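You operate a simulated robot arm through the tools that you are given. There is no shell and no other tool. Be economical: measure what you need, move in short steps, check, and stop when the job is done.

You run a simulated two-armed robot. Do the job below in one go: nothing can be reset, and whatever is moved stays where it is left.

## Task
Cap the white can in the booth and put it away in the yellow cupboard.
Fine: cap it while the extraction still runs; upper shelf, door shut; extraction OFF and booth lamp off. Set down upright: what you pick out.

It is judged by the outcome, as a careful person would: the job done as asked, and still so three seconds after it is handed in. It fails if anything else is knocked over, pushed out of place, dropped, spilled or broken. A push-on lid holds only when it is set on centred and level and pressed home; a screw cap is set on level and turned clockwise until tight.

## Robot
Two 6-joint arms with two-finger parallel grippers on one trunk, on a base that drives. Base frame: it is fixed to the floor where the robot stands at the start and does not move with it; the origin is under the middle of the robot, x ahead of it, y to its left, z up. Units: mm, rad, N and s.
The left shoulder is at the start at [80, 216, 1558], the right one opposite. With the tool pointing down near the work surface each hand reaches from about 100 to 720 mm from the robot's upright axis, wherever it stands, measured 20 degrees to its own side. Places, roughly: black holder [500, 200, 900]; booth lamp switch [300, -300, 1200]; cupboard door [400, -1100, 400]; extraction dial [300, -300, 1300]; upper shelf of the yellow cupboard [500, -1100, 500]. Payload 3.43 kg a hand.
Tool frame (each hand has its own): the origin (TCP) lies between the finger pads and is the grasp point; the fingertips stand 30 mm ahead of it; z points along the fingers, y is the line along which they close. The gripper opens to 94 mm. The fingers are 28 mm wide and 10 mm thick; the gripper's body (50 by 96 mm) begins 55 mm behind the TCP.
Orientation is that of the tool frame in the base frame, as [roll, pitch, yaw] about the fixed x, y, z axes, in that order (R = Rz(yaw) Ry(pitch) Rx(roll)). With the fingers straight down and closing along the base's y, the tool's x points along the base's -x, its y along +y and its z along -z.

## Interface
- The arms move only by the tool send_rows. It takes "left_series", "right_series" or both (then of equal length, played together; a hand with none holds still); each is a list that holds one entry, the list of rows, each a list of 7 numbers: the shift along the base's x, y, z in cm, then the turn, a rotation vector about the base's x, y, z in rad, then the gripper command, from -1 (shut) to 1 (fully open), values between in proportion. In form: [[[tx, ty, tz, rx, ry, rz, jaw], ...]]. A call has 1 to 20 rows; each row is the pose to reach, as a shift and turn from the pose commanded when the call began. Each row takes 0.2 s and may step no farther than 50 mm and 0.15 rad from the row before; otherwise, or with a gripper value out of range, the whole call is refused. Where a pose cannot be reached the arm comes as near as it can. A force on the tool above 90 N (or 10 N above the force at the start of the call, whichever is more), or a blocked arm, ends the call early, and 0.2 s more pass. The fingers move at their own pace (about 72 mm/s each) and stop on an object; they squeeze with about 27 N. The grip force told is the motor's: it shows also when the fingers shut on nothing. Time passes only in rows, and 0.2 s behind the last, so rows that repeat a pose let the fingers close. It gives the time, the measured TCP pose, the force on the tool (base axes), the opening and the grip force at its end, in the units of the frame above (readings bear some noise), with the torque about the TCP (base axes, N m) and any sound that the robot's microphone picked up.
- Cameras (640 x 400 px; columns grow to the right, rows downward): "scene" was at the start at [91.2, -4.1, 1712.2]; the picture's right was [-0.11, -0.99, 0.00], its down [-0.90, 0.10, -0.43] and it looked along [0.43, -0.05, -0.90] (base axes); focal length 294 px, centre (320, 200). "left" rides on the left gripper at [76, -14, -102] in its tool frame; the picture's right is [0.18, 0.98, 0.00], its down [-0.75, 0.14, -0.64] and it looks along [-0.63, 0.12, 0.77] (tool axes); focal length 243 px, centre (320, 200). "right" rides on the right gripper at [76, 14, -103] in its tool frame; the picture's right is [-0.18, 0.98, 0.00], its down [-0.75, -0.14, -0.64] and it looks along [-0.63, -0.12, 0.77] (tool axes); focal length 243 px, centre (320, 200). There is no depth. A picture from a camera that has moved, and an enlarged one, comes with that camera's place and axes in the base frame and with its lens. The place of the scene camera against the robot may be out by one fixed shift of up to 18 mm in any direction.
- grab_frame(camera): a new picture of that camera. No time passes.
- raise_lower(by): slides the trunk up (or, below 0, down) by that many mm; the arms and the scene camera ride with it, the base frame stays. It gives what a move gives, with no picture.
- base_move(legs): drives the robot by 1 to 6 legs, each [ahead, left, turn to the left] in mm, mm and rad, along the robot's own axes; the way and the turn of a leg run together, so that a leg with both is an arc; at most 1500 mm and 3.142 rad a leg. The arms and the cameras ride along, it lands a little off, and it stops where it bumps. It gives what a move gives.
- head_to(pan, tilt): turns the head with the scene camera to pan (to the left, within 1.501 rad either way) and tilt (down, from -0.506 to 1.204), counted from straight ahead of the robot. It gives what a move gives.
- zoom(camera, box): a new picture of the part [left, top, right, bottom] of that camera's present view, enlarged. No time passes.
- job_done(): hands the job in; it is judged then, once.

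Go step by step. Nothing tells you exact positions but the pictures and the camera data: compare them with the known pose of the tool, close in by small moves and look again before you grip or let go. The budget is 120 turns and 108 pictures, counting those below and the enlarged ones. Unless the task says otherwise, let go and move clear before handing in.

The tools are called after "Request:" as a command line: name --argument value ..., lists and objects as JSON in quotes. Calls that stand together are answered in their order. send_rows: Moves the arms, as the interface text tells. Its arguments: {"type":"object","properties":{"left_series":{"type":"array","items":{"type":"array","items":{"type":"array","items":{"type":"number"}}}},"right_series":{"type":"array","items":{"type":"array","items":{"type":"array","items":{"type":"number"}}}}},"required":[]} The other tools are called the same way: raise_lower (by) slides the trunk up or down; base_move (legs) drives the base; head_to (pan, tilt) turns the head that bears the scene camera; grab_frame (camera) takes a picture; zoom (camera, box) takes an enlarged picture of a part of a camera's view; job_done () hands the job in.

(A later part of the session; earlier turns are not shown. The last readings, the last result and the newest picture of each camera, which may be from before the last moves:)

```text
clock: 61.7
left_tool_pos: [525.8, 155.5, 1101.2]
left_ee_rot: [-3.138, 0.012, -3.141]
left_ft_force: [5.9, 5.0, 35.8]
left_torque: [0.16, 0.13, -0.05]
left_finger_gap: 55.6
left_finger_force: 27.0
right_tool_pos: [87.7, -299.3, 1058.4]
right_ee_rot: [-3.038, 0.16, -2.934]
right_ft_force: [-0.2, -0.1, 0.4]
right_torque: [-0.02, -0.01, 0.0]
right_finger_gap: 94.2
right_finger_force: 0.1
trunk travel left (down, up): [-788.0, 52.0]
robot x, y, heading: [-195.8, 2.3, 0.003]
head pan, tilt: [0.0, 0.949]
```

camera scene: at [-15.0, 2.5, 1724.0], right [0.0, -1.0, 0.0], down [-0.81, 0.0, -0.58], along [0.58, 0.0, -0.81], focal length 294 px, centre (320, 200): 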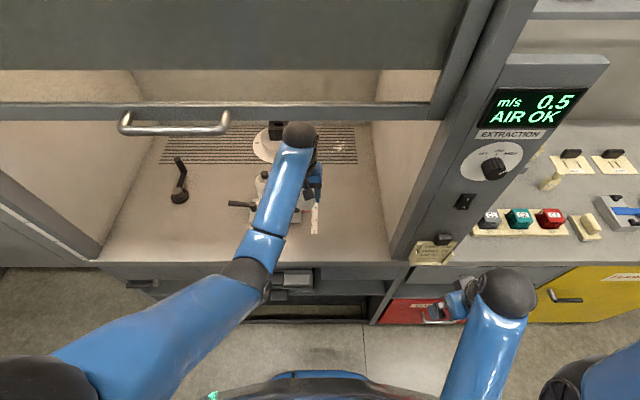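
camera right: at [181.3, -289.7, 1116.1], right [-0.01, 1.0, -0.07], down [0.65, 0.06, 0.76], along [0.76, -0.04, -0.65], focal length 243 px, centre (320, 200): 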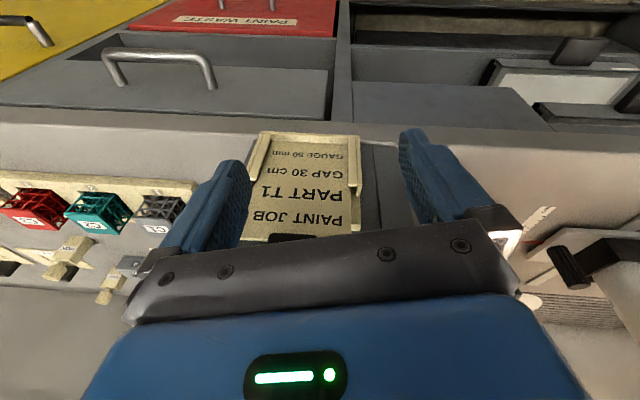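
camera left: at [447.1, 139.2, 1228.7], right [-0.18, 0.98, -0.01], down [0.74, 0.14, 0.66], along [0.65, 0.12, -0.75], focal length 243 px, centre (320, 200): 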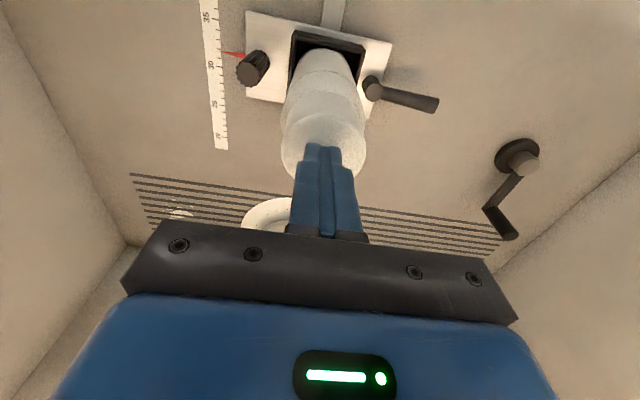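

36 N and holding at 1101. Pushing a bit more, then I'll open and top-press.

Request:
send_rows --left_series '[[[0.05, 0, -0.3, 0, 0.01, 0, -1], [0.1, 0, -0.6, 0, 0.01, 0, -1], [0.1, 0, -0.9, 0, 0.01, 0, -1], [0.1, 0, -0.9, 0, 0.01, 0, -1]]]'

Request:
zoom --camera "left" --box '[240, 60, 420, 230]'

```text
clock: 62.7
left_tool_pos: [527.0, 155.3, 1099.8]
left_ee_rot: [-3.138, 0.016, -3.141]
left_ft_force: [1.8, 8.7, 59.6]
left_torque: [0.35, 0.19, -0.04]
left_finger_gap: 56.2
left_finger_force: 27.0
right_tool_pos: [83.6, -299.7, 1059.8]
right_ee_rot: [-3.039, 0.163, -2.933]
right_ft_force: [0.8, 0.2, -0.3]
right_torque: [0.0, -0.02, 0.01]
right_finger_gap: 94.0
right_finger_force: 0.0
trunk travel left (down, up): [-788.0, 52.0]
robot x, y, heading: [-192.0, -1.9, 0.001]
head pan, tilt: [0.0, 0.949]
```

```text
2.35 times, centred on (330, 145) of left
camera zoom: at [449.8, 140.5, 1202.6], right [-0.18, 0.98, -0.01], down [0.74, 0.14, 0.65], along [0.64, 0.12, -0.76], focal length 571 px, centre (296, 329)
```

zoom: 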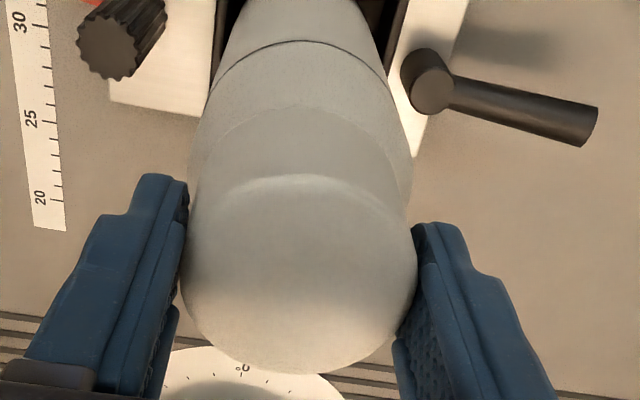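

The fingertips are resting on the cap's lower ledge, so I can press through them evenly: 60 N already. Pressing further.

Request:
send_rows --left_series '[[[0.05, -0.05, -0.3, 0, 0.01, 0, -1], [0.05, -0.1, -0.6, 0, 0.015, 0, -1], [0.05, -0.1, -0.8, 0, 0.015, 0, -1], [0.05, -0.1, -0.8, 0, 0.015, 0, -1]]]'

```text
clock: 63.7
left_tool_pos: [527.7, 154.5, 1100.1]
left_ee_rot: [-3.137, 0.014, -3.14]
left_ft_force: [-2.0, 14.1, 81.3]
left_torque: [0.6, 0.16, -0.11]
left_finger_gap: 56.1
left_finger_force: 27.0
right_tool_pos: [79.9, -298.7, 1061.2]
right_ee_rot: [-3.038, 0.166, -2.933]
right_ft_force: [0.2, 0.3, -1.5]
right_torque: [-0.02, -0.01, 0.01]
right_finger_gap: 93.8
right_finger_force: 0.0
trunk travel left (down, up): [-788.0, 52.0]
robot x, y, heading: [-192.2, -1.3, 0.003]
head pan, tilt: [0.0, 0.949]
```

81 N at 1100, with a +y side force hinting that the centre lies toward +y. I'll ease off and creep +y under load, watching for a drop.

Request:
send_rows --left_series '[[[0, 0.05, 0.3, 0, 0, 0, -1], [0, 0.15, 0.3, 0, 0, 0, -1], [0, 0.25, 0.2, 0, 0, 0, -1], [0, 0.3, 0, 0, 0, 0, -1], [0, 0.3, 0, 0, 0, 0, -1]]]'

```text
clock: 64.9
left_tool_pos: [527.5, 154.7, 1099.7]
left_ee_rot: [-3.138, 0.012, -3.14]
left_ft_force: [-0.7, 7.7, 79.6]
left_torque: [0.3, 0.12, 0.02]
left_finger_gap: 56.0
left_finger_force: 27.0
right_tool_pos: [80.0, -299.8, 1060.4]
right_ee_rot: [-3.039, 0.165, -2.935]
right_ft_force: [-0.5, 0.7, -0.3]
right_torque: [-0.01, -0.01, -0.02]
right_finger_gap: 94.0
right_finger_force: 0.1
trunk travel left (down, up): [-788.0, 52.0]
robot x, y, heading: [-193.1, -2.3, -0.001]
head pan, tilt: [0.0, 0.949]
```

The cap doesn't shift laterally, so it's located on the ring. Unloading and testing with a ~1 mm tug.

Request:
send_rows --left_series '[[[0, -0.1, 0.5, 0, 0, 0, -1], [0, -0.2, 1.0, 0, 0, 0, -1], [0, -0.2, 1.5, 0, 0, 0, -1], [0, -0.2, 1.8, 0, 0, 0, -1], [0, -0.2, 1.8, 0, 0, 0, -1]]]'

```text
clock: 66.1
left_tool_pos: [527.7, 155.4, 1100.9]
left_ee_rot: [-3.139, -0.017, 3.14]
left_ft_force: [4.5, 5.0, 30.2]
left_torque: [0.16, -0.71, 0.03]
left_finger_gap: 55.8
left_finger_force: 26.9
right_tool_pos: [86.5, -299.5, 1058.1]
right_ee_rot: [-3.039, 0.159, -2.934]
right_ft_force: [-0.9, 0.4, -0.6]
right_torque: [-0.03, 0.01, 0.01]
right_finger_gap: 94.0
right_finger_force: 0.0
trunk travel left (down, up): [-788.0, 52.0]
robot x, y, heading: [-195.9, -0.0, -0.003]
head pan, tilt: [0.0, 0.949]
```

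Request:
send_rows --left_series '[[[0, 0, 0.3, 0, -0.015, 0, -1], [0, 0, 0.6, 0, -0.015, 0, -1], [0, 0, 0.8, 0, -0.015, 0, -1], [0, 0, 0.8, 0, -0.015, 0, -1]]]'

```text
clock: 67.1
left_tool_pos: [528.6, 155.8, 1100.7]
left_ee_rot: [-3.138, -0.017, 3.139]
left_ft_force: [0.8, 0.3, -1.3]
left_torque: [-0.01, -0.31, 0.02]
left_finger_gap: 56.0
left_finger_force: 27.1
right_tool_pos: [89.9, -299.3, 1057.9]
right_ee_rot: [-3.039, 0.155, -2.936]
right_ft_force: [0.5, 0.2, -0.8]
right_torque: [0.02, -0.03, -0.03]
right_finger_gap: 94.0
right_finger_force: 0.0
trunk travel left (down, up): [-788.0, 52.0]
robot x, y, heading: [-194.6, 0.7, -0.004]
head pan, tilt: [0.0, 0.949]
```

Request:
send_rows --left_series '[[[0, 0, 0.1, 0, 0, 0, -1], [0, 0, 0.15, 0, 0, 0, -1], [0, 0, 0.15, 0, 0, 0, -1]]]'

```text
clock: 67.9
left_tool_pos: [528.9, 155.6, 1103.9]
left_ee_rot: [-3.138, -0.011, 3.14]
left_ft_force: [0.2, 0.0, 0.1]
left_torque: [-0.05, 0.02, 0.0]
left_finger_gap: 56.1
left_finger_force: 26.8
right_tool_pos: [90.4, -299.6, 1057.5]
right_ee_rot: [-3.038, 0.156, -2.934]
right_ft_force: [-0.4, -0.4, 0.2]
right_torque: [0.0, 0.02, -0.03]
right_finger_gap: 94.2
right_finger_force: 0.2
trunk travel left (down, up): [-788.0, 52.0]
robot x, y, heading: [-197.1, 2.1, -0.004]
head pan, tilt: [0.0, 0.949]
heard: pop
```

A second "pop": so the cap had indeed been held on, and my tug pulled it off again. So seating works; I must re-seat it and not tug. First lift clear and check the grip.

Request:
send_rows --left_series '[[[0, 0, 1.5, 0, -0.01, 0, -1], [0, 0, 3, 0, -0.01, 0, -1], [0, 0, 4.8, 0, -0.01, 0, -1], [0, -3, 4.8, 0, -0.01, 0, -1], [0, -6.5, 4.8, 0, -0.01, 0, -1], [0, -9.6, 4.8, 0, -0.01, 0, -1], [0, -9.6, 4.8, 0, -0.01, 0, -1]]]'

Request:
zoom --camera "left" --box '[400, 80, 500, 180]'

Request:
zoom --camera "left" --box '[260, 90, 390, 230]'

```text
clock: 69.5
left_tool_pos: [528.1, 60.3, 1152.1]
left_ee_rot: [-3.138, -0.001, -3.141]
left_ft_force: [-1.0, -0.3, 0.3]
left_torque: [-0.02, -0.02, -0.02]
left_finger_gap: 56.0
left_finger_force: 27.0
right_tool_pos: [90.4, -299.3, 1058.6]
right_ee_rot: [-3.038, 0.154, -2.933]
right_ft_force: [0.1, -0.4, -0.2]
right_torque: [-0.01, 0.02, 0.01]
right_finger_gap: 94.0
right_finger_force: 0.1
trunk travel left (down, up): [-788.0, 52.0]
robot x, y, heading: [-195.6, -0.4, -0.003]
head pan, tilt: [0.0, 0.949]
```

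```text
4.00 times, centred on (450, 130) of left
camera zoom: at [452.8, 45.0, 1255.3], right [-0.18, 0.98, 0.0], down [0.75, 0.14, 0.64], along [0.63, 0.12, -0.77], focal length 970 px, centre (-200, 480)
```

zoom: 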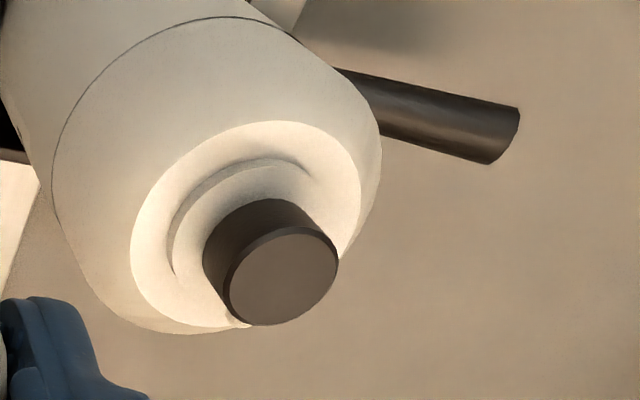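

```text
2.86 times, centred on (325, 160) of left
camera zoom: at [452.8, 45.0, 1255.3], right [-0.18, 0.98, 0.0], down [0.75, 0.14, 0.64], along [0.63, 0.12, -0.77], focal length 693 px, centre (306, 314)
```

zoom: 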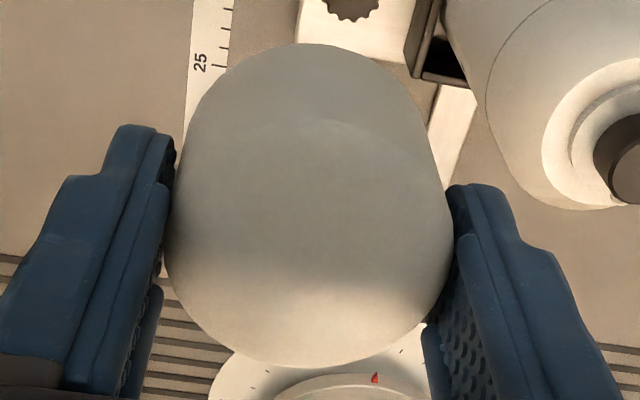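

Grip looks the same. Nozzle is at −2.8/+97 mm from the tool. Returning with the correction and descending to contact.

Request:
send_rows --left_series '[[[-0.17, 3, 0, 0, 0, 0, -1], [-0.17, 6.5, 0, 0, 0, 0, -1], [-0.17, 9.62, 0, 0, 0, 0, -1], [-0.17, 9.62, 0, 0, 0, 0, -1], [-0.17, 9.62, -1, 0, 0, 0, -1], [-0.17, 9.62, -2, 0, 0, 0, -1], [-0.17, 9.62, -3, 0, 0, 0, -1], [-0.17, 9.62, -4, 0, 0, 0, -1], [-0.17, 9.62, -4.7, 0, 0, 0, -1], [-0.17, 9.62, -4.9, 0, 0, 0, -1], [-0.17, 9.62, -4.9, 0, 0, 0, -1]]]'

Request:
send_rows --left_series '[[[0, 0.02, -0.3, 0, 0.003, 0, -1], [0.03, 0.04, -0.6, 0, 0.006, 0, -1], [0.06, 0.06, -0.9, 0, 0.01, 0, -1], [0.08, 0.08, -1.2, 0, 0.013, 0, -1], [0.1, 0.1, -1.5, 0, 0.016, 0, -1], [0.12, 0.12, -1.8, 0, 0.02, 0, -1], [0.12, 0.12, -1.8, 0, 0.02, 0, -1]]]'

```text
clock: 71.9
left_tool_pos: [527.1, 155.4, 1103.8]
left_ee_rot: [-3.139, -0.001, 3.142]
left_ft_force: [0.2, -0.1, -0.2]
left_torque: [0.01, 0.02, 0.02]
left_finger_gap: 55.9
left_finger_force: 26.8
right_tool_pos: [89.8, -299.3, 1056.9]
right_ee_rot: [-3.04, 0.156, -2.933]
right_ft_force: [-1.1, 0.5, -0.4]
right_torque: [0.01, 0.03, 0.01]
right_finger_gap: 94.2
right_finger_force: 0.0
trunk travel left (down, up): [-788.0, 52.0]
robot x, y, heading: [-192.3, -1.8, -0.005]
head pan, tilt: [0.0, 0.949]
```

```text
clock: 73.5
left_tool_pos: [527.0, 156.1, 1100.0]
left_ee_rot: [-3.138, 0.004, 3.141]
left_ft_force: [4.7, 2.4, 56.7]
left_torque: [0.1, 0.1, -0.04]
left_finger_gap: 55.9
left_finger_force: 27.2
right_tool_pos: [85.0, -300.8, 1059.4]
right_ee_rot: [-3.039, 0.162, -2.935]
right_ft_force: [0.2, -0.2, 0.4]
right_torque: [-0.04, -0.02, 0.03]
right_finger_gap: 93.9
right_finger_force: 0.1
trunk travel left (down, up): [-788.0, 52.0]
robot x, y, heading: [-195.1, -0.3, -0.004]
head pan, tilt: [0.0, 0.949]
```

57 N, level and centred. Pressing on to ~85 N.

Request:
send_rows --left_series '[[[0.03, 0, -0.3, 0, 0.005, 0, -1], [0.05, 0, -0.6, 0, 0.01, 0, -1], [0.05, 0, -0.9, 0, 0.013, 0, -1], [0.05, 0, -1.1, 0, 0.015, 0, -1], [0.05, 0, -1.1, 0, 0.015, 0, -1]]]'

```text
clock: 74.7
left_tool_pos: [527.5, 155.5, 1098.9]
left_ee_rot: [-3.137, 0.006, -3.141]
left_ft_force: [2.1, 7.5, 82.3]
left_torque: [0.3, 0.4, 0.02]
left_finger_gap: 56.5
left_finger_force: 27.1
right_tool_pos: [79.6, -300.7, 1060.5]
right_ee_rot: [-3.038, 0.166, -2.935]
right_ft_force: [-0.5, 0.1, 0.3]
right_torque: [0.01, -0.05, 0.01]
right_finger_gap: 93.9
right_finger_force: 0.0
trunk travel left (down, up): [-788.0, 52.0]
robot x, y, heading: [-193.7, -0.2, 0.003]
head pan, tilt: [0.0, 0.949]
```

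82 N, still level. Unloading to a slight push, then opening.

Request:
send_rows --left_series '[[[-0.04, -0.03, 0.6, 0, -0.01, 0, -1], [-0.08, -0.06, 1.2, 0, -0.02, 0, -1], [-0.12, -0.09, 1.8, 0, -0.03, 0, -1], [-0.15, -0.1, 2.3, 0, -0.035, 0, -1], [-0.15, -0.1, 2.3, 0, -0.035, 0, -1]]]'

Request:
send_rows --left_series '[[[0, 0, 0, 0, 0, 0, -0.2], [0, 0, 0, 0, 0, 0, 0.5], [0, 0, 0, 0, 0, 0, 1], [0, 0, 0, 0, 0, 0, 1], [0, 0, 3, 0, 0, 0, 1], [0, 0, 6, 0, 0, 0, 1], [0, 0, 7, 0, 0, 0, 1], [0, 0, 7, 0, 0, 0, 1]]]'

Request:
zoom --camera "left" --box '[260, 20, 390, 150]'

```text
clock: 75.9
left_tool_pos: [526.1, 156.3, 1096.8]
left_ee_rot: [-3.139, -0.004, -3.14]
left_ft_force: [0.0, -0.3, -0.6]
left_torque: [-0.02, 0.0, 0.01]
left_finger_gap: 59.6
left_finger_force: 26.9
right_tool_pos: [90.0, -299.9, 1058.2]
right_ee_rot: [-3.039, 0.154, -2.933]
right_ft_force: [0.7, -0.2, -0.4]
right_torque: [0.02, 0.0, -0.02]
right_finger_gap: 93.8
right_finger_force: 0.0
trunk travel left (down, up): [-788.0, 52.0]
robot x, y, heading: [-194.0, -2.3, 0.002]
head pan, tilt: [0.0, 0.949]
heard: pop
```

```text
clock: 77.7
left_tool_pos: [526.7, 156.4, 1167.7]
left_ee_rot: [-3.138, 0.0, -3.141]
left_ft_force: [-0.4, -0.2, -0.4]
left_torque: [-0.02, 0.01, 0.02]
left_finger_gap: 94.1
left_finger_force: 0.0
right_tool_pos: [90.7, -299.6, 1057.8]
right_ee_rot: [-3.038, 0.155, -2.934]
right_ft_force: [0.3, 0.1, 0.5]
right_torque: [0.0, -0.01, -0.01]
right_finger_gap: 94.0
right_finger_force: 0.0
trunk travel left (down, up): [-788.0, 52.0]
robot x, y, heading: [-194.2, -0.5, -0.009]
head pan, tilt: [0.0, 0.949]
```

```text
3.08 times, centred on (325, 85) of left
camera zoom: at [451.7, 141.5, 1271.4], right [-0.18, 0.98, 0.0], down [0.75, 0.14, 0.64], along [0.63, 0.12, -0.77], focal length 746 px, centre (305, 554)
```

zoom: 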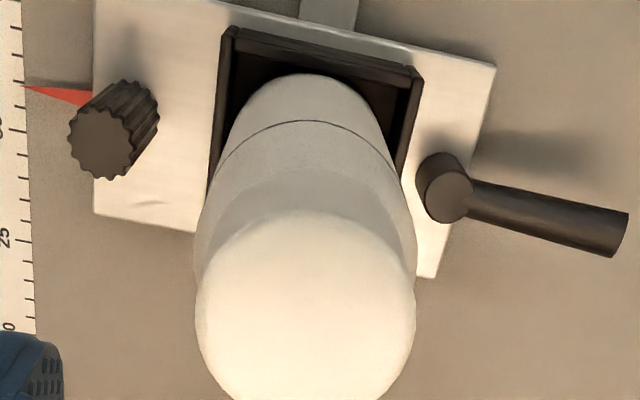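

Another pop as the fingers slid over the ledge during unloading. I'll check the cap's height with a light closed-finger press.

Request:
send_rows --left_series '[[[0, 0, 0, 0, 0, 0, 0], [0, 0, 0, 0, 0, 0, -1], [0, 0, 0, 0, 0, 0, -1], [0, 0, 0, 0, 0, 0, -1], [0, 0, -2, 0, 0, 0, -1], [0, 0, -3, 0, 0, 0, -1], [0, 0, -3.4, 0, 0, 0, -1], [0, 0, -3.8, 0, 0, 0, -1], [0, 0, -4.0, 0, 0, 0, -1], [0, 0, -4.0, 0, 0, 0, -1]]]'

Request:
send_rows --left_series '[[[0, 0, -0.2, 0, 0, 0, -1], [0, 0, -0.4, 0, 0, 0, -1], [0, 0, -0.6, 0, 0.005, 0, -1], [0, 0, -0.6, 0, 0.005, 0, -1]]]'

```text
clock: 79.9
left_tool_pos: [527.8, 156.5, 1129.6]
left_ee_rot: [-3.14, 0.001, -3.14]
left_ft_force: [2.6, 1.9, 7.6]
left_torque: [0.01, -0.15, -0.01]
left_finger_gap: 0.0
left_finger_force: 27.3
right_tool_pos: [89.2, -299.8, 1058.0]
right_ee_rot: [-3.039, 0.156, -2.933]
right_ft_force: [-0.5, 0.2, 0.1]
right_torque: [-0.03, 0.01, -0.02]
right_finger_gap: 94.2
right_finger_force: 0.0
trunk travel left (down, up): [-788.0, 52.0]
robot x, y, heading: [-196.0, 0.9, -0.006]
head pan, tilt: [0.0, 0.949]
```

```text
clock: 80.9
left_tool_pos: [527.1, 155.6, 1128.1]
left_ee_rot: [-3.139, 0.006, -3.141]
left_ft_force: [9.3, 4.1, 36.4]
left_torque: [0.14, -0.71, 0.01]
left_finger_gap: 0.2
left_finger_force: 27.2
right_tool_pos: [88.3, -299.0, 1057.9]
right_ee_rot: [-3.037, 0.159, -2.934]
right_ft_force: [-0.4, -0.7, 0.4]
right_torque: [0.0, -0.02, -0.01]
right_finger_gap: 93.9
right_finger_force: 0.1
trunk travel left (down, up): [-788.0, 52.0]
robot x, y, heading: [-194.3, 0.2, -0.002]
head pan, tilt: [0.0, 0.949]
```

Contact torque suggests the cap may be slightly tilted along x. I'll lift the left hand off and use the right wrist camera for a level side view.

Request:
send_rows --left_series '[[[0, 0, 2, 0, -0.005, 0, -1], [0, 0, 4, 0, -0.005, 0, -1], [0, 0, 5, 0, -0.005, 0, -1], [0, 0, 5, 0, -0.005, 0, -1], [0, 0, 5, 0, -0.005, 0, -1], [0, 0, 5, 0, -0.005, 0, -1], [0, 0, 5, 0, -0.005, 0, -1]]]' --right_series '[[[3, 4, 0, 0, -0.12, 0, 1], [6, 8, 0, 0, -0.24, 0, 1], [9, 12, 0, 0, -0.36, 0, 1], [12, 16, 0, 0, -0.48, 0, 1], [14, 20, 0, 0, -0.6, 0, 1], [15, 22, 0, 0, -0.72, 0, 1], [15, 22, 0, 0, -0.75, 0, 1]]]'

Request:
grab_frame --camera "right"

```text
clock: 82.5
left_tool_pos: [527.7, 155.4, 1171.2]
left_ee_rot: [-3.141, -0.001, -3.14]
left_ft_force: [-0.5, 0.2, -0.3]
left_torque: [-0.01, 0.0, 0.01]
left_finger_gap: 0.0
left_finger_force: 27.3
right_tool_pos: [240.6, -81.4, 1058.3]
right_ee_rot: [-2.819, 0.885, -2.817]
right_ft_force: [0.8, 0.3, -0.2]
right_torque: [0.01, -0.03, -0.02]
right_finger_gap: 93.7
right_finger_force: 0.0
trunk travel left (down, up): [-788.0, 52.0]
robot x, y, heading: [-195.7, -1.5, -0.006]
head pan, tilt: [0.0, 0.949]
```

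```text
42 pictures are left
camera right: at [110.9, -74.5, 1059.1], right [0.04, 1.0, -0.06], down [-0.05, 0.06, 1.0], along [1.0, -0.04, 0.05], focal length 243 px, centre (320, 200)
```

right: 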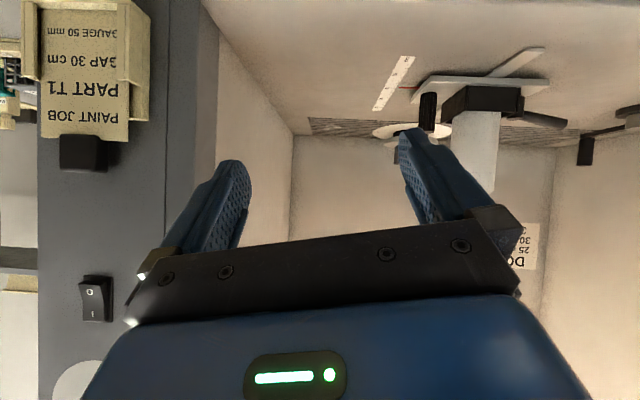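

The view is upside down but workable. I raise and yaw the right hand ~45° to see the cap between the fingers from the side.

Request:
send_rows --right_series '[[[1, 0, 2, 0, 0, 0.13, 1], [2, 0, 4, 0, 0, 0.26, 1], [3, 0, 6, 0, 0, 0.39, 1], [3, 0, 8, 0, 0, 0.52, 1], [3, 0, 8, 0, 0, 0.65, 1], [3, 0, 8, 0, 0, 0.78, 1], [3, 0, 8, 0, 0, 0.78, 1]]]'

Request:
grab_frame --camera "right"

```text
clock: 84.1
left_tool_pos: [527.7, 155.5, 1170.4]
left_ee_rot: [-3.138, -0.001, -3.14]
left_ft_force: [-0.6, 0.1, -0.1]
left_torque: [-0.01, 0.01, -0.03]
left_finger_gap: 0.2
left_finger_force: 27.1
right_tool_pos: [270.5, -79.9, 1138.3]
right_ee_rot: [-2.816, 0.884, -2.033]
right_ft_force: [0.4, 0.6, -0.1]
right_torque: [0.0, -0.04, -0.01]
right_finger_gap: 94.1
right_finger_force: 0.0
trunk travel left (down, up): [-788.0, 52.0]
robot x, y, heading: [-195.2, -1.2, -0.006]
head pan, tilt: [0.0, 0.949]
```

```text
41 pictures are left
camera right: at [174.4, -166.0, 1138.7], right [-0.67, 0.74, -0.06], down [-0.08, 0.01, 1.0], along [0.74, 0.67, 0.05], focal length 243 px, centre (320, 200)
```

right: 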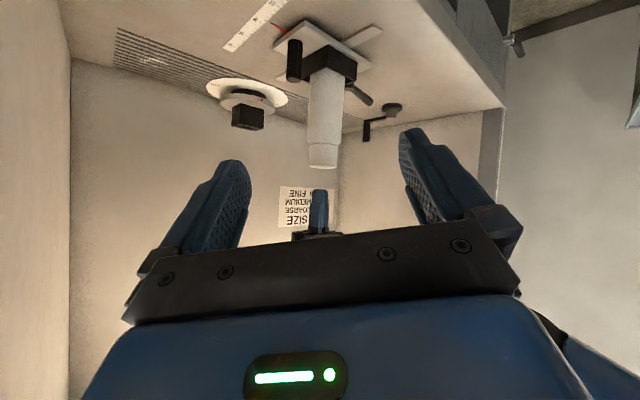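

Excellent side view. Zooming on the cap.

Request:
zoom --camera "right" --box '[290, 60, 360, 190]'

```text
3.08 times, centred on (325, 125) of right
camera zoom: at [174.4, -166.0, 1138.7], right [-0.67, 0.74, -0.06], down [-0.08, 0.01, 1.0], along [0.74, 0.67, 0.05], focal length 746 px, centre (305, 431)
```

zoom: 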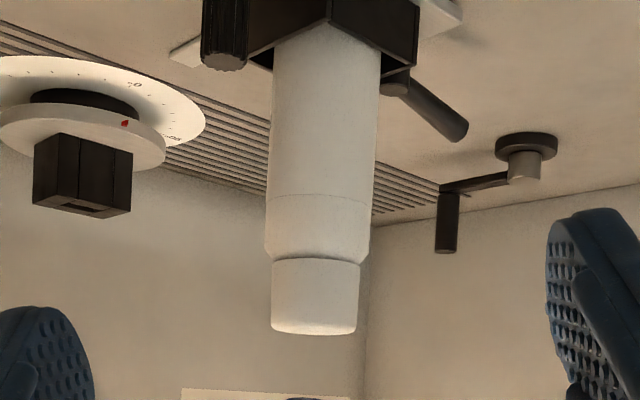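

The side view shows the cap level, centred and flush on the shoulder. I'll grip it very gently tug 1 mm, and watch from this camera whether it's retained.

Request:
send_rows --left_series '[[[0, 0, 0, 0, 0, 0, 0], [0, 0, 0, 0, 0, 0, 1], [0, 0, -2, 0, 0, 0, 1], [0, 0, -5, 0, 0, 0, 1], [0, 0, -7.1, 0, 0, 0, 1], [0, 0, -7.1, 0, 0, 0, 0], [0, 0, -7.1, 0, 0, 0, -1], [0, 0, -7.1, 0, 0, 0, -1], [0, 0, -7.1, 0, 0, 0, -1]]]'

Request:
zoom --camera "right" --box '[290, 60, 360, 190]'

Request:
send_rows --left_series '[[[0, 0, 0.05, 0, 0, 0, -1], [0, 0, 0.1, 0, 0, 0, -1], [0, 0, 0.1, 0, 0, 0, -1]]]'

```text
clock: 86.1
left_tool_pos: [528.7, 155.7, 1100.1]
left_ee_rot: [-3.139, -0.001, 3.139]
left_ft_force: [0.9, -5.3, -1.5]
left_torque: [-0.07, -0.05, -0.2]
left_finger_gap: 56.3
left_finger_force: 26.7
right_tool_pos: [270.5, -80.3, 1137.4]
right_ee_rot: [-2.816, 0.882, -2.039]
right_ft_force: [-0.6, -0.3, 0.4]
right_torque: [0.02, 0.03, 0.01]
right_finger_gap: 93.7
right_finger_force: 0.0
trunk travel left (down, up): [-788.0, 52.0]
robot x, y, heading: [-196.7, -0.1, -0.002]
head pan, tilt: [0.0, 0.949]
```

```text
3.08 times, centred on (325, 125) of right
camera zoom: at [174.3, -167.2, 1138.3], right [-0.67, 0.74, -0.06], down [-0.07, 0.01, 1.0], along [0.74, 0.67, 0.05], focal length 746 px, centre (305, 431)
```

zoom: 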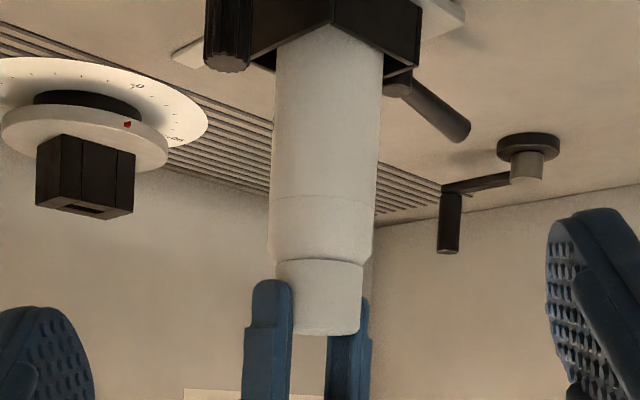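

```text
clock: 86.9
left_tool_pos: [529.0, 155.6, 1100.6]
left_ee_rot: [-3.139, -0.001, -3.141]
left_ft_force: [1.2, -5.4, -4.3]
left_torque: [-0.11, -0.13, -0.32]
left_finger_gap: 56.3
left_finger_force: 26.6
right_tool_pos: [271.0, -80.2, 1137.7]
right_ee_rot: [-2.818, 0.884, -2.037]
right_ft_force: [-0.7, 0.2, -0.7]
right_torque: [0.02, 0.04, -0.02]
right_finger_gap: 93.9
right_finger_force: 0.0
trunk travel left (down, up): [-788.0, 52.0]
robot x, y, heading: [-194.6, 1.5, -0.005]
head pan, tilt: [0.0, 0.949]
```

Now the cap resists: the tug reads −4 N with no movement and it also resists sideways — it's held and flush. I release carefully and back the left hand away.

Request:
send_rows --left_series '[[[0, 0, -0.12, 0, 0, 0, -1], [0, 0.1, -0.12, 0, 0, 0, -0.1], [0, 0.1, -0.12, 0, 0, 0, 0.6], [0, 0, -0.12, 0, 0, 0, 1], [0, 0, -0.12, 0, 0, 0, 1], [0, 0, 3, 0, 0, 0, 1], [0, 0, 7, 0, 0, 0, 1], [0, 0, 7, 0, 0, 0, 1]]]'

Request:
zoom --camera "right" --box '[290, 60, 360, 190]'

```text
clock: 88.7
left_tool_pos: [527.4, 157.7, 1170.4]
left_ee_rot: [-3.141, -0.002, -3.141]
left_ft_force: [0.9, 0.4, 0.2]
left_torque: [-0.01, -0.02, 0.01]
left_finger_gap: 93.8
left_finger_force: 0.1
right_tool_pos: [270.4, -80.2, 1137.8]
right_ee_rot: [-2.816, 0.882, -2.036]
right_ft_force: [0.0, 0.2, -0.1]
right_torque: [0.01, 0.0, -0.01]
right_finger_gap: 94.2
right_finger_force: 0.1
trunk travel left (down, up): [-788.0, 52.0]
robot x, y, heading: [-193.1, -3.2, -0.002]
head pan, tilt: [0.0, 0.949]
```

```text
3.08 times, centred on (325, 125) of right
camera zoom: at [174.3, -166.1, 1138.5], right [-0.67, 0.74, -0.06], down [-0.07, 0.01, 1.0], along [0.74, 0.67, 0.05], focal length 746 px, centre (305, 431)
```

zoom: 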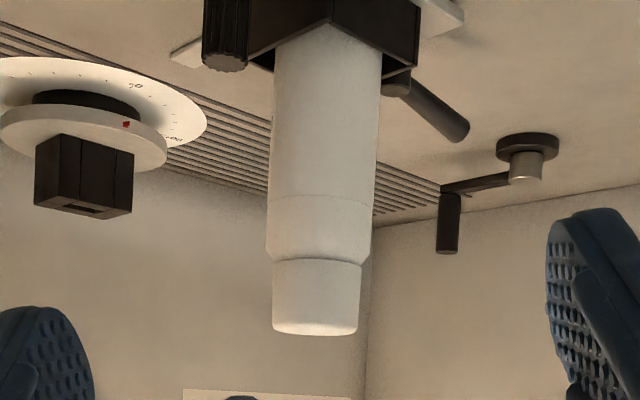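

The cap is on. Now the extraction dial: I turn the right hand to point straight ahead in front of the post and look.

Request:
send_rows --right_series '[[[-2, -2, 1, 0.058, -0.067, -0.0935, 1], [-4, -5, 3, 0.116, -0.133, -0.187, 1], [-6, -8.5, 5, 0.174, -0.2, -0.28, 1], [-8, -12, 7, 0.2315, -0.2665, -0.374, 1], [-8, -15.5, 9, 0.289, -0.333, -0.4675, 1], [-8, -19, 11, 0.347, -0.4, -0.561, 1], [-8, -22, 13, 0.405, -0.466, -0.6545, 1], [-8, -24, 14, 0.463, -0.533, -0.748, 1], [-8, -24, 14, 0.463, -0.533, -0.748, 1]]]'

Request:
grab_frame --camera "right"

```text
clock: 90.0
left_tool_pos: [527.7, 159.1, 1170.9]
left_ee_rot: [-3.141, -0.001, -3.141]
left_ft_force: [0.0, 0.4, 0.1]
left_torque: [0.01, 0.0, 0.01]
left_finger_gap: 94.1
left_finger_force: 0.0
right_tool_pos: [206.1, -168.7, 1192.6]
right_ee_rot: [-2.576, 1.318, -2.049]
right_ft_force: [0.0, -0.7, -0.6]
right_torque: [-0.01, 0.03, -0.03]
right_finger_gap: 94.0
right_finger_force: 0.1
right hand out of reach, approached as far as the arm can: row 3, 4, 5, 6
trunk travel left (down, up): [-788.0, 52.0]
robot x, y, heading: [-194.2, -0.9, 0.004]
head pan, tilt: [0.0, 0.949]
stopped in row 6 (right hand): the arm was blocked; the commanded pose is now the measured one
```

```text
37 pictures are left
camera right: at [101.8, -222.9, 1138.7], right [-0.48, 0.88, 0.05], down [-0.39, -0.26, 0.88], along [0.79, 0.41, 0.47], focal length 243 px, centre (320, 200)
```

right: 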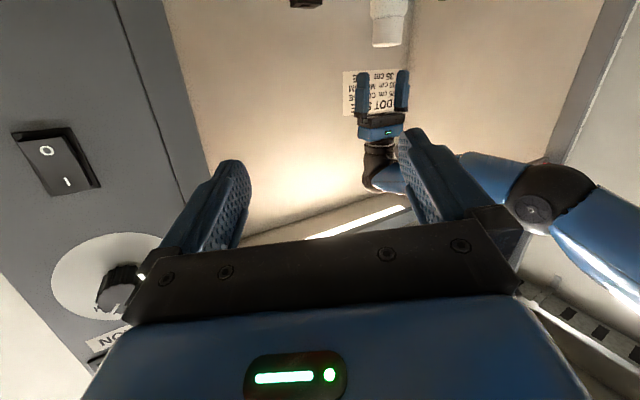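

The right arm is folded too tight here. I'll drive back ~285 mm (left hand passes well above the cap) to work on the dial with the arm extended.

Request:
base_move --legs '[[-285, 0, 0]]'

Request:
head_to --pan -0.3 --tilt 0.6

Request:
grab_frame --camera "scene"

```text
clock: 91.7
left_tool_pos: [277.2, 150.1, 1138.9]
left_ee_rot: [3.13, -0.11, 3.121]
left_ft_force: [1.0, -0.2, -2.2]
left_torque: [0.04, 0.16, 0.01]
left_finger_gap: 94.0
left_finger_force: 0.1
right_tool_pos: [-15.1, -158.8, 1207.7]
right_ee_rot: [-2.263, 1.321, -1.705]
right_ft_force: [0.4, -0.8, -0.5]
right_torque: [0.01, -0.02, 0.14]
right_finger_gap: 94.0
right_finger_force: 0.0
trunk travel left (down, up): [-788.0, 52.0]
robot x, y, heading: [-434.7, 11.0, -0.022]
head pan, tilt: [0.0, 0.949]
stopped in leg 1: the robot was blocked; the commanded pose is now the measured one
```

```text
clock: 92.5
left_tool_pos: [262.0, 154.6, 1147.2]
left_ee_rot: [3.134, -0.1, 3.123]
left_ft_force: [1.1, 1.0, 0.4]
left_torque: [-0.01, 0.1, 0.0]
left_finger_gap: 94.0
left_finger_force: 0.1
right_tool_pos: [-32.3, -153.7, 1213.8]
right_ee_rot: [-2.205, 1.314, -1.652]
right_ft_force: [0.6, 0.2, 0.6]
right_torque: [0.0, 0.06, 0.0]
right_finger_gap: 94.1
right_finger_force: 0.1
trunk travel left (down, up): [-788.0, 52.0]
robot x, y, heading: [-433.3, 8.4, -0.019]
head pan, tilt: [-0.3, 0.6]
```

```text
36 pictures are left
camera scene: at [-302.3, -14.5, 1750.8], right [-0.31, -0.95, 0.0], down [-0.55, 0.18, -0.82], along [0.78, -0.26, -0.57], focal length 294 px, centre (320, 200)
```

scene: 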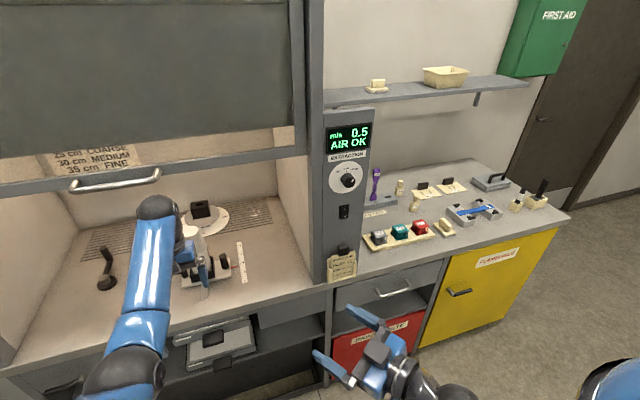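

The base bumped something behind at x≈−434 (far enough). Let me check that the can and the surroundings are undisturbed.

Request:
zoom --camera "scene" --box '[70, 160, 270, 300]'

Request:
zoom --camera "scene" --box '[310, 100, 390, 290]'

```text
2.86 times, centred on (170, 230) of scene
camera zoom: at [-302.3, -14.5, 1750.8], right [-0.31, -0.95, 0.0], down [-0.55, 0.18, -0.82], along [0.78, -0.26, -0.57], focal length 838 px, centre (749, 114)
```

zoom: 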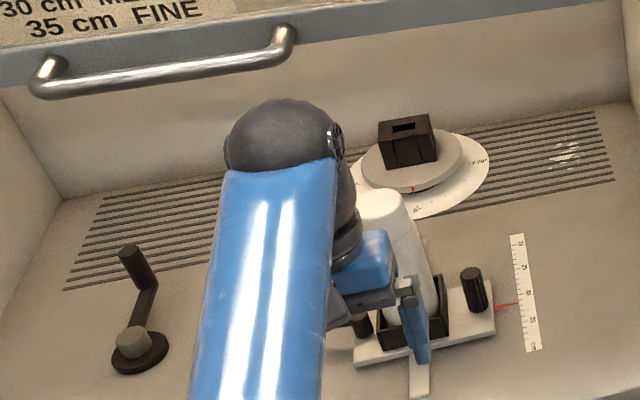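

```text
2.11 times, centred on (350, 195) of scene
camera zoom: at [-302.3, -14.5, 1750.8], right [-0.31, -0.95, 0.0], down [-0.55, 0.18, -0.82], along [0.78, -0.26, -0.57], focal length 618 px, centre (257, 210)
```

zoom: 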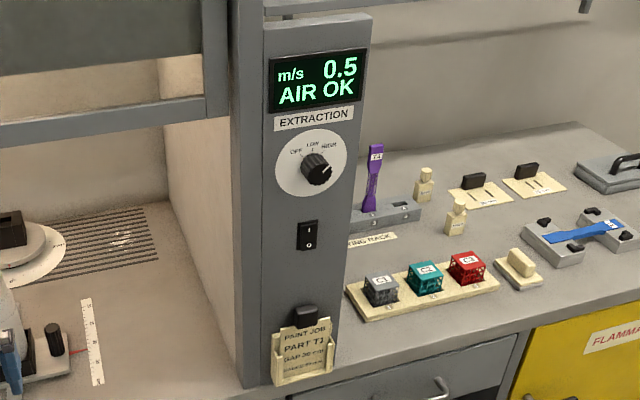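

All undisturbed. Now I point the right hand straight at the dial from a stand-off.

Request:
send_rows --right_series '[[[3, -2.5, 1.2, 0.035, -0.013, -0.08, 1], [6, -5, 2.4, 0.07, -0.026, -0.16, 1], [9, -7.5, 3.6, 0.105, -0.039, -0.24, 1], [12, -10, 4.8, 0.14, -0.052, -0.32, 1], [15, -12.3, 6, 0.175, -0.065, -0.4, 1], [18, -14.5, 7.3, 0.21, -0.078, -0.48, 1], [21, -16.5, 8.6, 0.244, -0.091, -0.55, 1], [21, -16.5, 8.6, 0.244, -0.091, -0.55, 1]]]'

Request:
grab_frame --camera "right"

```text
clock: 94.3
left_tool_pos: [249.2, 153.8, 1155.8]
left_ee_rot: [3.133, -0.086, 3.122]
left_ft_force: [0.3, 0.3, 0.2]
left_torque: [0.03, 0.03, 0.01]
left_finger_gap: 93.9
left_finger_force: 0.1
right_tool_pos: [164.0, -320.7, 1305.2]
right_ee_rot: [-0.215, 1.559, -0.219]
right_ft_force: [0.2, 0.4, 0.1]
right_torque: [-0.04, 0.0, -0.02]
right_finger_gap: 94.0
right_finger_force: 0.0
right hand out of reach, approached as far as the arm can: row 1
trunk travel left (down, up): [-788.0, 52.0]
robot x, y, heading: [-436.1, 9.5, -0.02]
head pan, tilt: [-0.3, 0.6]
```

```text
33 pictures are left
camera right: at [61.3, -306.5, 1228.0], right [0.0, 0.98, 0.18], down [-0.65, -0.14, 0.75], along [0.76, -0.12, 0.64], focal length 243 px, centre (320, 200)
```

right: 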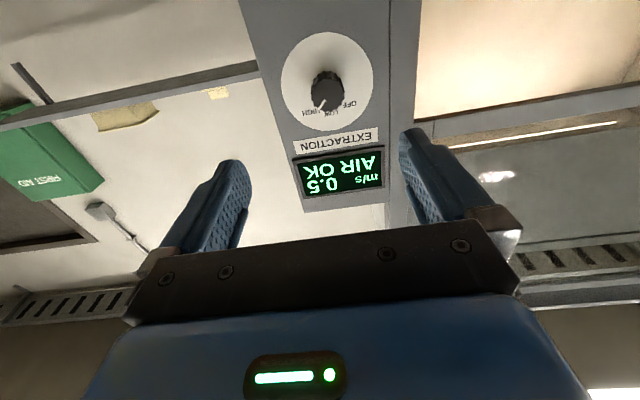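

The hand faces the dial. Zooming to read the pointer.

Request:
zoom --camera "right" --box '[270, 20, 390, 150]'

```text
3.08 times, centred on (330, 85) of right
camera zoom: at [61.3, -306.5, 1228.0], right [0.0, 0.98, 0.18], down [-0.65, -0.14, 0.75], along [0.76, -0.12, 0.64], focal length 746 px, centre (289, 554)
```

zoom: 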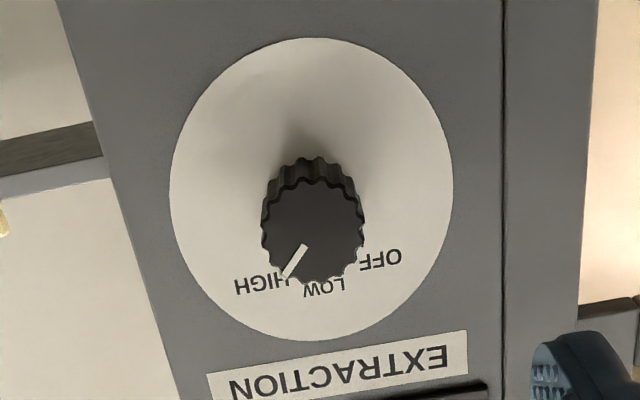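

Pointer is at HIGH (~40° right of vertical); OFF is ~80° anticlockwise. Moving closer to triangulate.

Request:
send_rows --right_series '[[[2.5, 0.3, 0.3, 0, 0, 0, 1], [5, 0.6, 0.6, 0, 0, 0, 1], [7, 0.6, 0.7, 0, 0, 0, 1], [7, 0.6, 0.7, 0, 0, 0, 1]]]'

Request:
grab_frame --camera "right"

```text
clock: 95.3
left_tool_pos: [250.4, 153.4, 1156.1]
left_ee_rot: [3.133, -0.088, 3.122]
left_ft_force: [0.0, 0.7, -0.5]
left_torque: [0.01, -0.01, -0.02]
left_finger_gap: 94.0
left_finger_force: 0.1
right_tool_pos: [234.5, -315.9, 1311.5]
right_ee_rot: [-0.259, 1.559, -0.259]
right_ft_force: [0.5, -0.3, 0.0]
right_torque: [0.0, -0.02, -0.02]
right_finger_gap: 94.0
right_finger_force: 0.0
trunk travel left (down, up): [-788.0, 52.0]
robot x, y, heading: [-432.6, 6.6, -0.023]
head pan, tilt: [-0.3, 0.6]
```

```text
31 pictures are left
camera right: at [133.0, -301.2, 1235.2], right [0.0, 0.98, 0.18], down [-0.65, -0.14, 0.75], along [0.76, -0.12, 0.64], focal length 243 px, centre (320, 200)
```

right: 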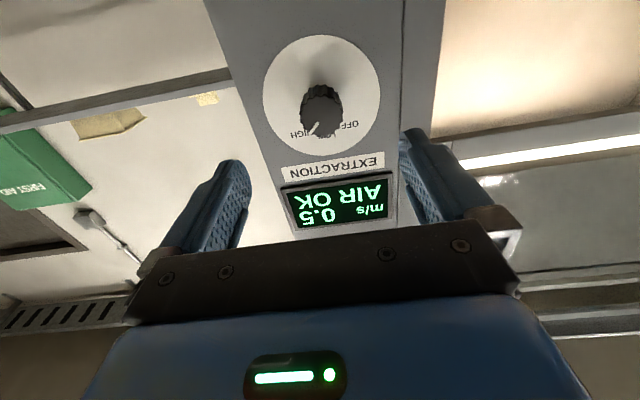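

Knob face at [352, −315, 1317], post face x≈402. Approaching with the hand pre-turned clockwise 0.7 rad, then gripping.

Request:
send_rows --right_series '[[[1.5, 0.1, 0.3, 0.12, 0, 0, 1], [3, 0.1, 0.6, 0.24, 0, 0, 1], [4.5, 0.1, 0.6, 0.36, 0, 0, 1], [6, 0.1, 0.6, 0.48, 0, 0, 1], [7.5, 0.1, 0.6, 0.6, 0, 0, 1], [9, 0.1, 0.6, 0.7, 0, 0, 1], [10.3, 0.1, 0.6, 0.7, 0, 0, 1], [10.8, 0.1, 0.6, 0.7, 0, 0, 1], [10.8, 0.1, 0.6, 0.7, 0, 0, 1]]]'

Request:
grab_frame --camera "right"

```text
clock: 97.5
left_tool_pos: [236.7, 151.6, 1162.7]
left_ee_rot: [3.132, -0.076, 3.117]
left_ft_force: [1.1, 0.5, -0.6]
left_torque: [0.02, -0.02, -0.02]
left_finger_gap: 93.9
left_finger_force: 0.0
right_tool_pos: [324.9, -314.0, 1318.7]
right_ee_rot: [1.571, 0.873, 1.564]
right_ft_force: [-49.1, 5.0, -4.2]
right_torque: [-0.72, -1.1, 2.44]
right_finger_gap: 93.8
right_finger_force: 0.1
trunk travel left (down, up): [-788.0, 52.0]
robot x, y, heading: [-434.9, 11.3, -0.028]
head pan, tilt: [-0.3, 0.6]
stopped in row 9 (right hand): the force on the tool passed its limit at 90 N (the readings are from after the stop); the commanded pose is now the measured one
```

```text
30 pictures are left
camera right: at [221.5, -252.4, 1269.6], right [0.0, 0.63, 0.77], down [-0.65, -0.59, 0.49], along [0.76, -0.5, 0.41], focal length 243 px, centre (320, 200)
```

right: 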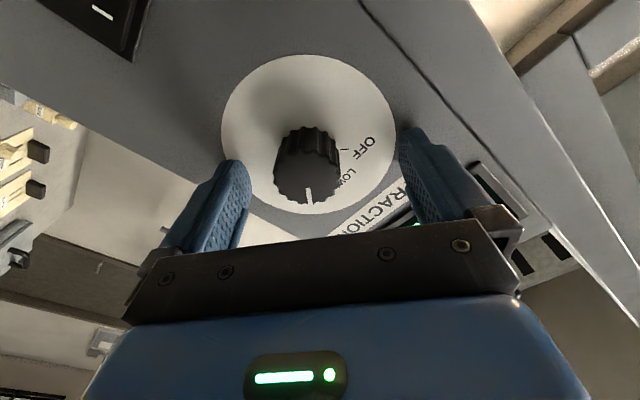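

The tips touched the post face (x≈355). I back off 6 mm, centre on the knob (≈6 mm off), and grip.

Request:
send_rows --right_series '[[[-0.5, 0, 0, 0, 0, 0, 1], [-0.7, -0.4, -0.45, 0, 0, 0, 1], [-0.7, -0.4, -0.45, 0, 0, 0, 0.3], [-0.7, -0.4, -0.45, 0, 0, 0, -1], [-0.7, -0.4, -0.45, 0, 0, 0, -1], [-0.7, -0.4, -0.45, 0, 0, 0, -1], [-0.7, -0.4, -0.45, 0, 0, 0, -1]]]'

Request:
grab_frame --camera "right"

```text
clock: 99.1
left_tool_pos: [240.2, 157.2, 1159.4]
left_ee_rot: [3.136, -0.078, 3.12]
left_ft_force: [-0.5, 0.4, -0.2]
left_torque: [0.02, 0.03, 0.0]
left_finger_gap: 93.8
left_finger_force: 0.1
right_tool_pos: [324.7, -311.7, 1310.4]
right_ee_rot: [1.577, 0.874, 1.572]
right_ft_force: [-36.4, 13.4, -2.9]
right_torque: [-0.28, -1.37, 1.9]
right_finger_gap: 41.7
right_finger_force: 26.7
trunk travel left (down, up): [-788.0, 52.0]
robot x, y, heading: [-433.6, 10.2, -0.025]
head pan, tilt: [-0.3, 0.6]
```

```text
29 pictures are left
camera right: at [221.3, -250.8, 1263.1], right [0.01, 0.64, 0.77], down [-0.64, -0.59, 0.49], along [0.77, -0.5, 0.4], focal length 243 px, centre (320, 200)
```

right: 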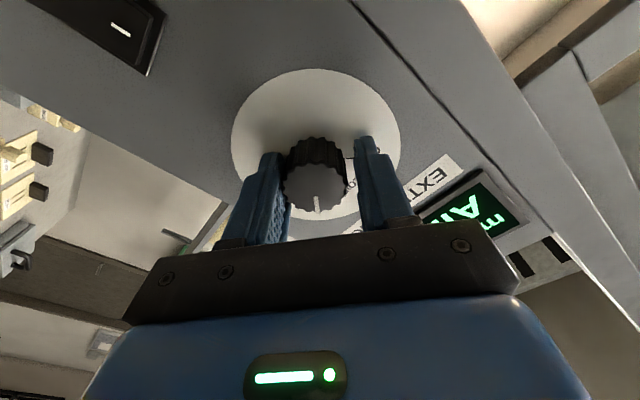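

The knob is gripped (41.7 mm). Now turning anticlockwise ~1.4 rad, easing off the face a little.

Request:
send_rows --right_series '[[[-0.4, 0, 0, 0, 0, 0, -1], [-0.8, 0, 0, -0.1, 0, 0, -1], [-0.9, 0, 0, -0.22, 0, 0, -1], [-0.9, 0, 0, -0.34, 0, 0, -1], [-0.9, 0, 0, -0.46, 0, 0, -1], [-0.9, 0, 0, -0.58, 0, 0, -1], [-0.9, 0, 0, -0.7, 0, 0, -1], [-0.9, 0, 0, -0.82, 0, 0, -1], [-0.9, 0, 0, -0.94, 0, 0, -1], [-0.9, 0, 0, -1.06, 0, 0, -1], [-0.9, 0, 0, -1.18, 0, 0, -1], [-0.9, 0, 0, -1.3, 0, 0, -1], [-0.9, 0, 0, -1.4, 0, 0, -1], [-0.9, 0, 0, -1.4, 0, 0, -1]]]'

Request:
zoom --camera "scene" --box '[310, 100, 390, 220]'

Request:
grab_frame --camera "right"

```text
clock: 102.1
left_tool_pos: [247.6, 155.1, 1155.7]
left_ee_rot: [3.135, -0.086, 3.12]
left_ft_force: [-0.2, -0.1, 0.1]
left_torque: [-0.03, 0.01, 0.02]
left_finger_gap: 93.9
left_finger_force: 0.1
right_tool_pos: [323.2, -314.6, 1308.1]
right_ee_rot: [-1.553, 0.866, -1.571]
right_ft_force: [13.2, -1.1, 27.3]
right_torque: [-0.04, 0.33, 1.3]
right_finger_gap: 35.8
right_finger_force: 45.2
trunk travel left (down, up): [-788.0, 52.0]
robot x, y, heading: [-439.2, 6.5, -0.022]
head pan, tilt: [-0.3, 0.6]
```

```text
3.33 times, centred on (350, 160) of scene
camera zoom: at [-322.2, -13.8, 1752.6], right [-0.32, -0.95, 0.0], down [-0.54, 0.18, -0.83], along [0.78, -0.26, -0.56], focal length 978 px, centre (220, 333)
```

zoom: 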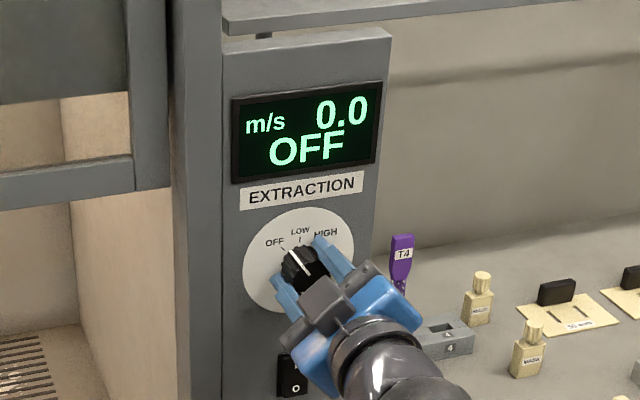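

```text
27 pictures are left
camera right: at [221.2, -351.6, 1241.3], right [0.02, 0.87, -0.5], down [-0.64, 0.39, 0.66], along [0.76, 0.31, 0.57], focal length 243 px, centre (320, 200)
```

right: 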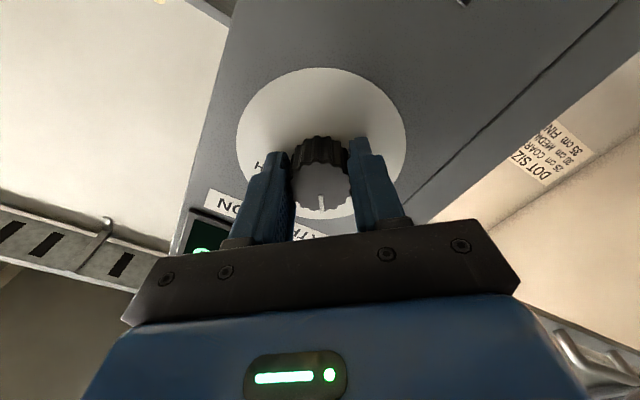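

Extraction shows OFF. I release, back out, square the hand, and move in front of the lamp switch's "O" half with shut fingers.

Request:
send_rows --right_series '[[[0, 0, 0, 0, 0, 0, 0], [0, 0, 0, 0, 0, 0, 0.3], [-2.5, 0, 0, 0, 0, 0, 0.3], [-5, 0, 0, 0, 0, 0, 0.3], [-8, 0, 0, 0.1, 0, 0, 0], [-8, 0, -2, 0.22, 0, 0, -1], [-8, 0, -5, 0.34, 0, 0, -1], [-8, 0, -8, 0.46, 0, 0, -1], [-8, 0, -11, 0.58, 0, 0, -1], [-8, 0, -13.1, 0.7, 0, 0, -1], [-8, 0, -13.1, 0.7, 0, 0, -1]]]'

Request:
grab_frame --camera "right"

```text
clock: 104.5
left_tool_pos: [248.9, 154.5, 1155.0]
left_ee_rot: [3.135, -0.089, 3.122]
left_ft_force: [0.3, 1.0, 0.1]
left_torque: [0.0, -0.04, -0.02]
left_finger_gap: 94.0
left_finger_force: 0.0
right_tool_pos: [244.4, -315.8, 1174.1]
right_ee_rot: [2.952, 1.565, 2.941]
right_ft_force: [0.8, 0.4, -0.1]
right_torque: [-0.01, 0.01, 0.01]
right_finger_gap: 0.2
right_finger_force: 27.1
trunk travel left (down, up): [-788.0, 52.0]
robot x, y, heading: [-433.5, 12.4, -0.023]
head pan, tilt: [-0.3, 0.6]
```

```text
26 pictures are left
camera right: at [141.6, -300.3, 1099.5], right [0.01, 0.98, 0.18], down [-0.64, -0.13, 0.76], along [0.77, -0.13, 0.63], focal length 243 px, centre (320, 200)
```

right: 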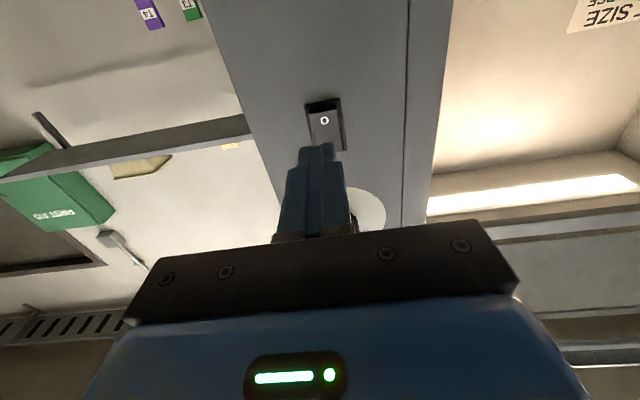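

The "O" half is at [350, −315, 1180]. Pushing in.

Request:
send_rows --right_series '[[[3, 0, 0.5, 0, 0, 0, -1], [5.5, 0, 0.5, 0, 0, 0, -1], [6.8, 0, 0.5, 0, 0, 0, -1], [7.3, 0, 0.5, 0, 0, 0, -1], [7.8, 0, 0.5, 0, 0, 0, -1], [8.2, 0, 0.5, 0, 0, 0, -1], [8.2, 0, 0.5, 0, 0, 0, -1]]]'

Request:
grab_frame --camera "scene"

```text
clock: 106.1
left_tool_pos: [240.7, 152.9, 1160.3]
left_ee_rot: [3.135, -0.08, 3.118]
left_ft_force: [0.3, -0.5, -0.3]
left_torque: [0.03, 0.01, -0.02]
left_finger_gap: 93.9
left_finger_force: 0.0
right_tool_pos: [315.9, -316.4, 1179.7]
right_ee_rot: [-3.093, 1.563, -3.104]
right_ft_force: [-54.8, 8.1, -20.2]
right_torque: [-0.22, 0.1, 0.41]
right_finger_gap: 0.2
right_finger_force: 26.8
trunk travel left (down, up): [-788.0, 52.0]
robot x, y, heading: [-434.5, 10.2, -0.021]
head pan, tilt: [-0.3, 0.6]
```

```text
25 pictures are left
camera scene: at [-334.9, -15.1, 1753.0], right [-0.32, -0.95, 0.0], down [-0.53, 0.18, -0.83], along [0.79, -0.26, -0.56], focal length 294 px, centre (320, 200)
```

scene: 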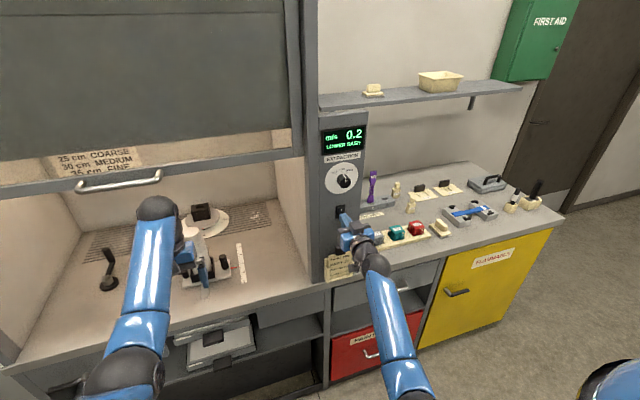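

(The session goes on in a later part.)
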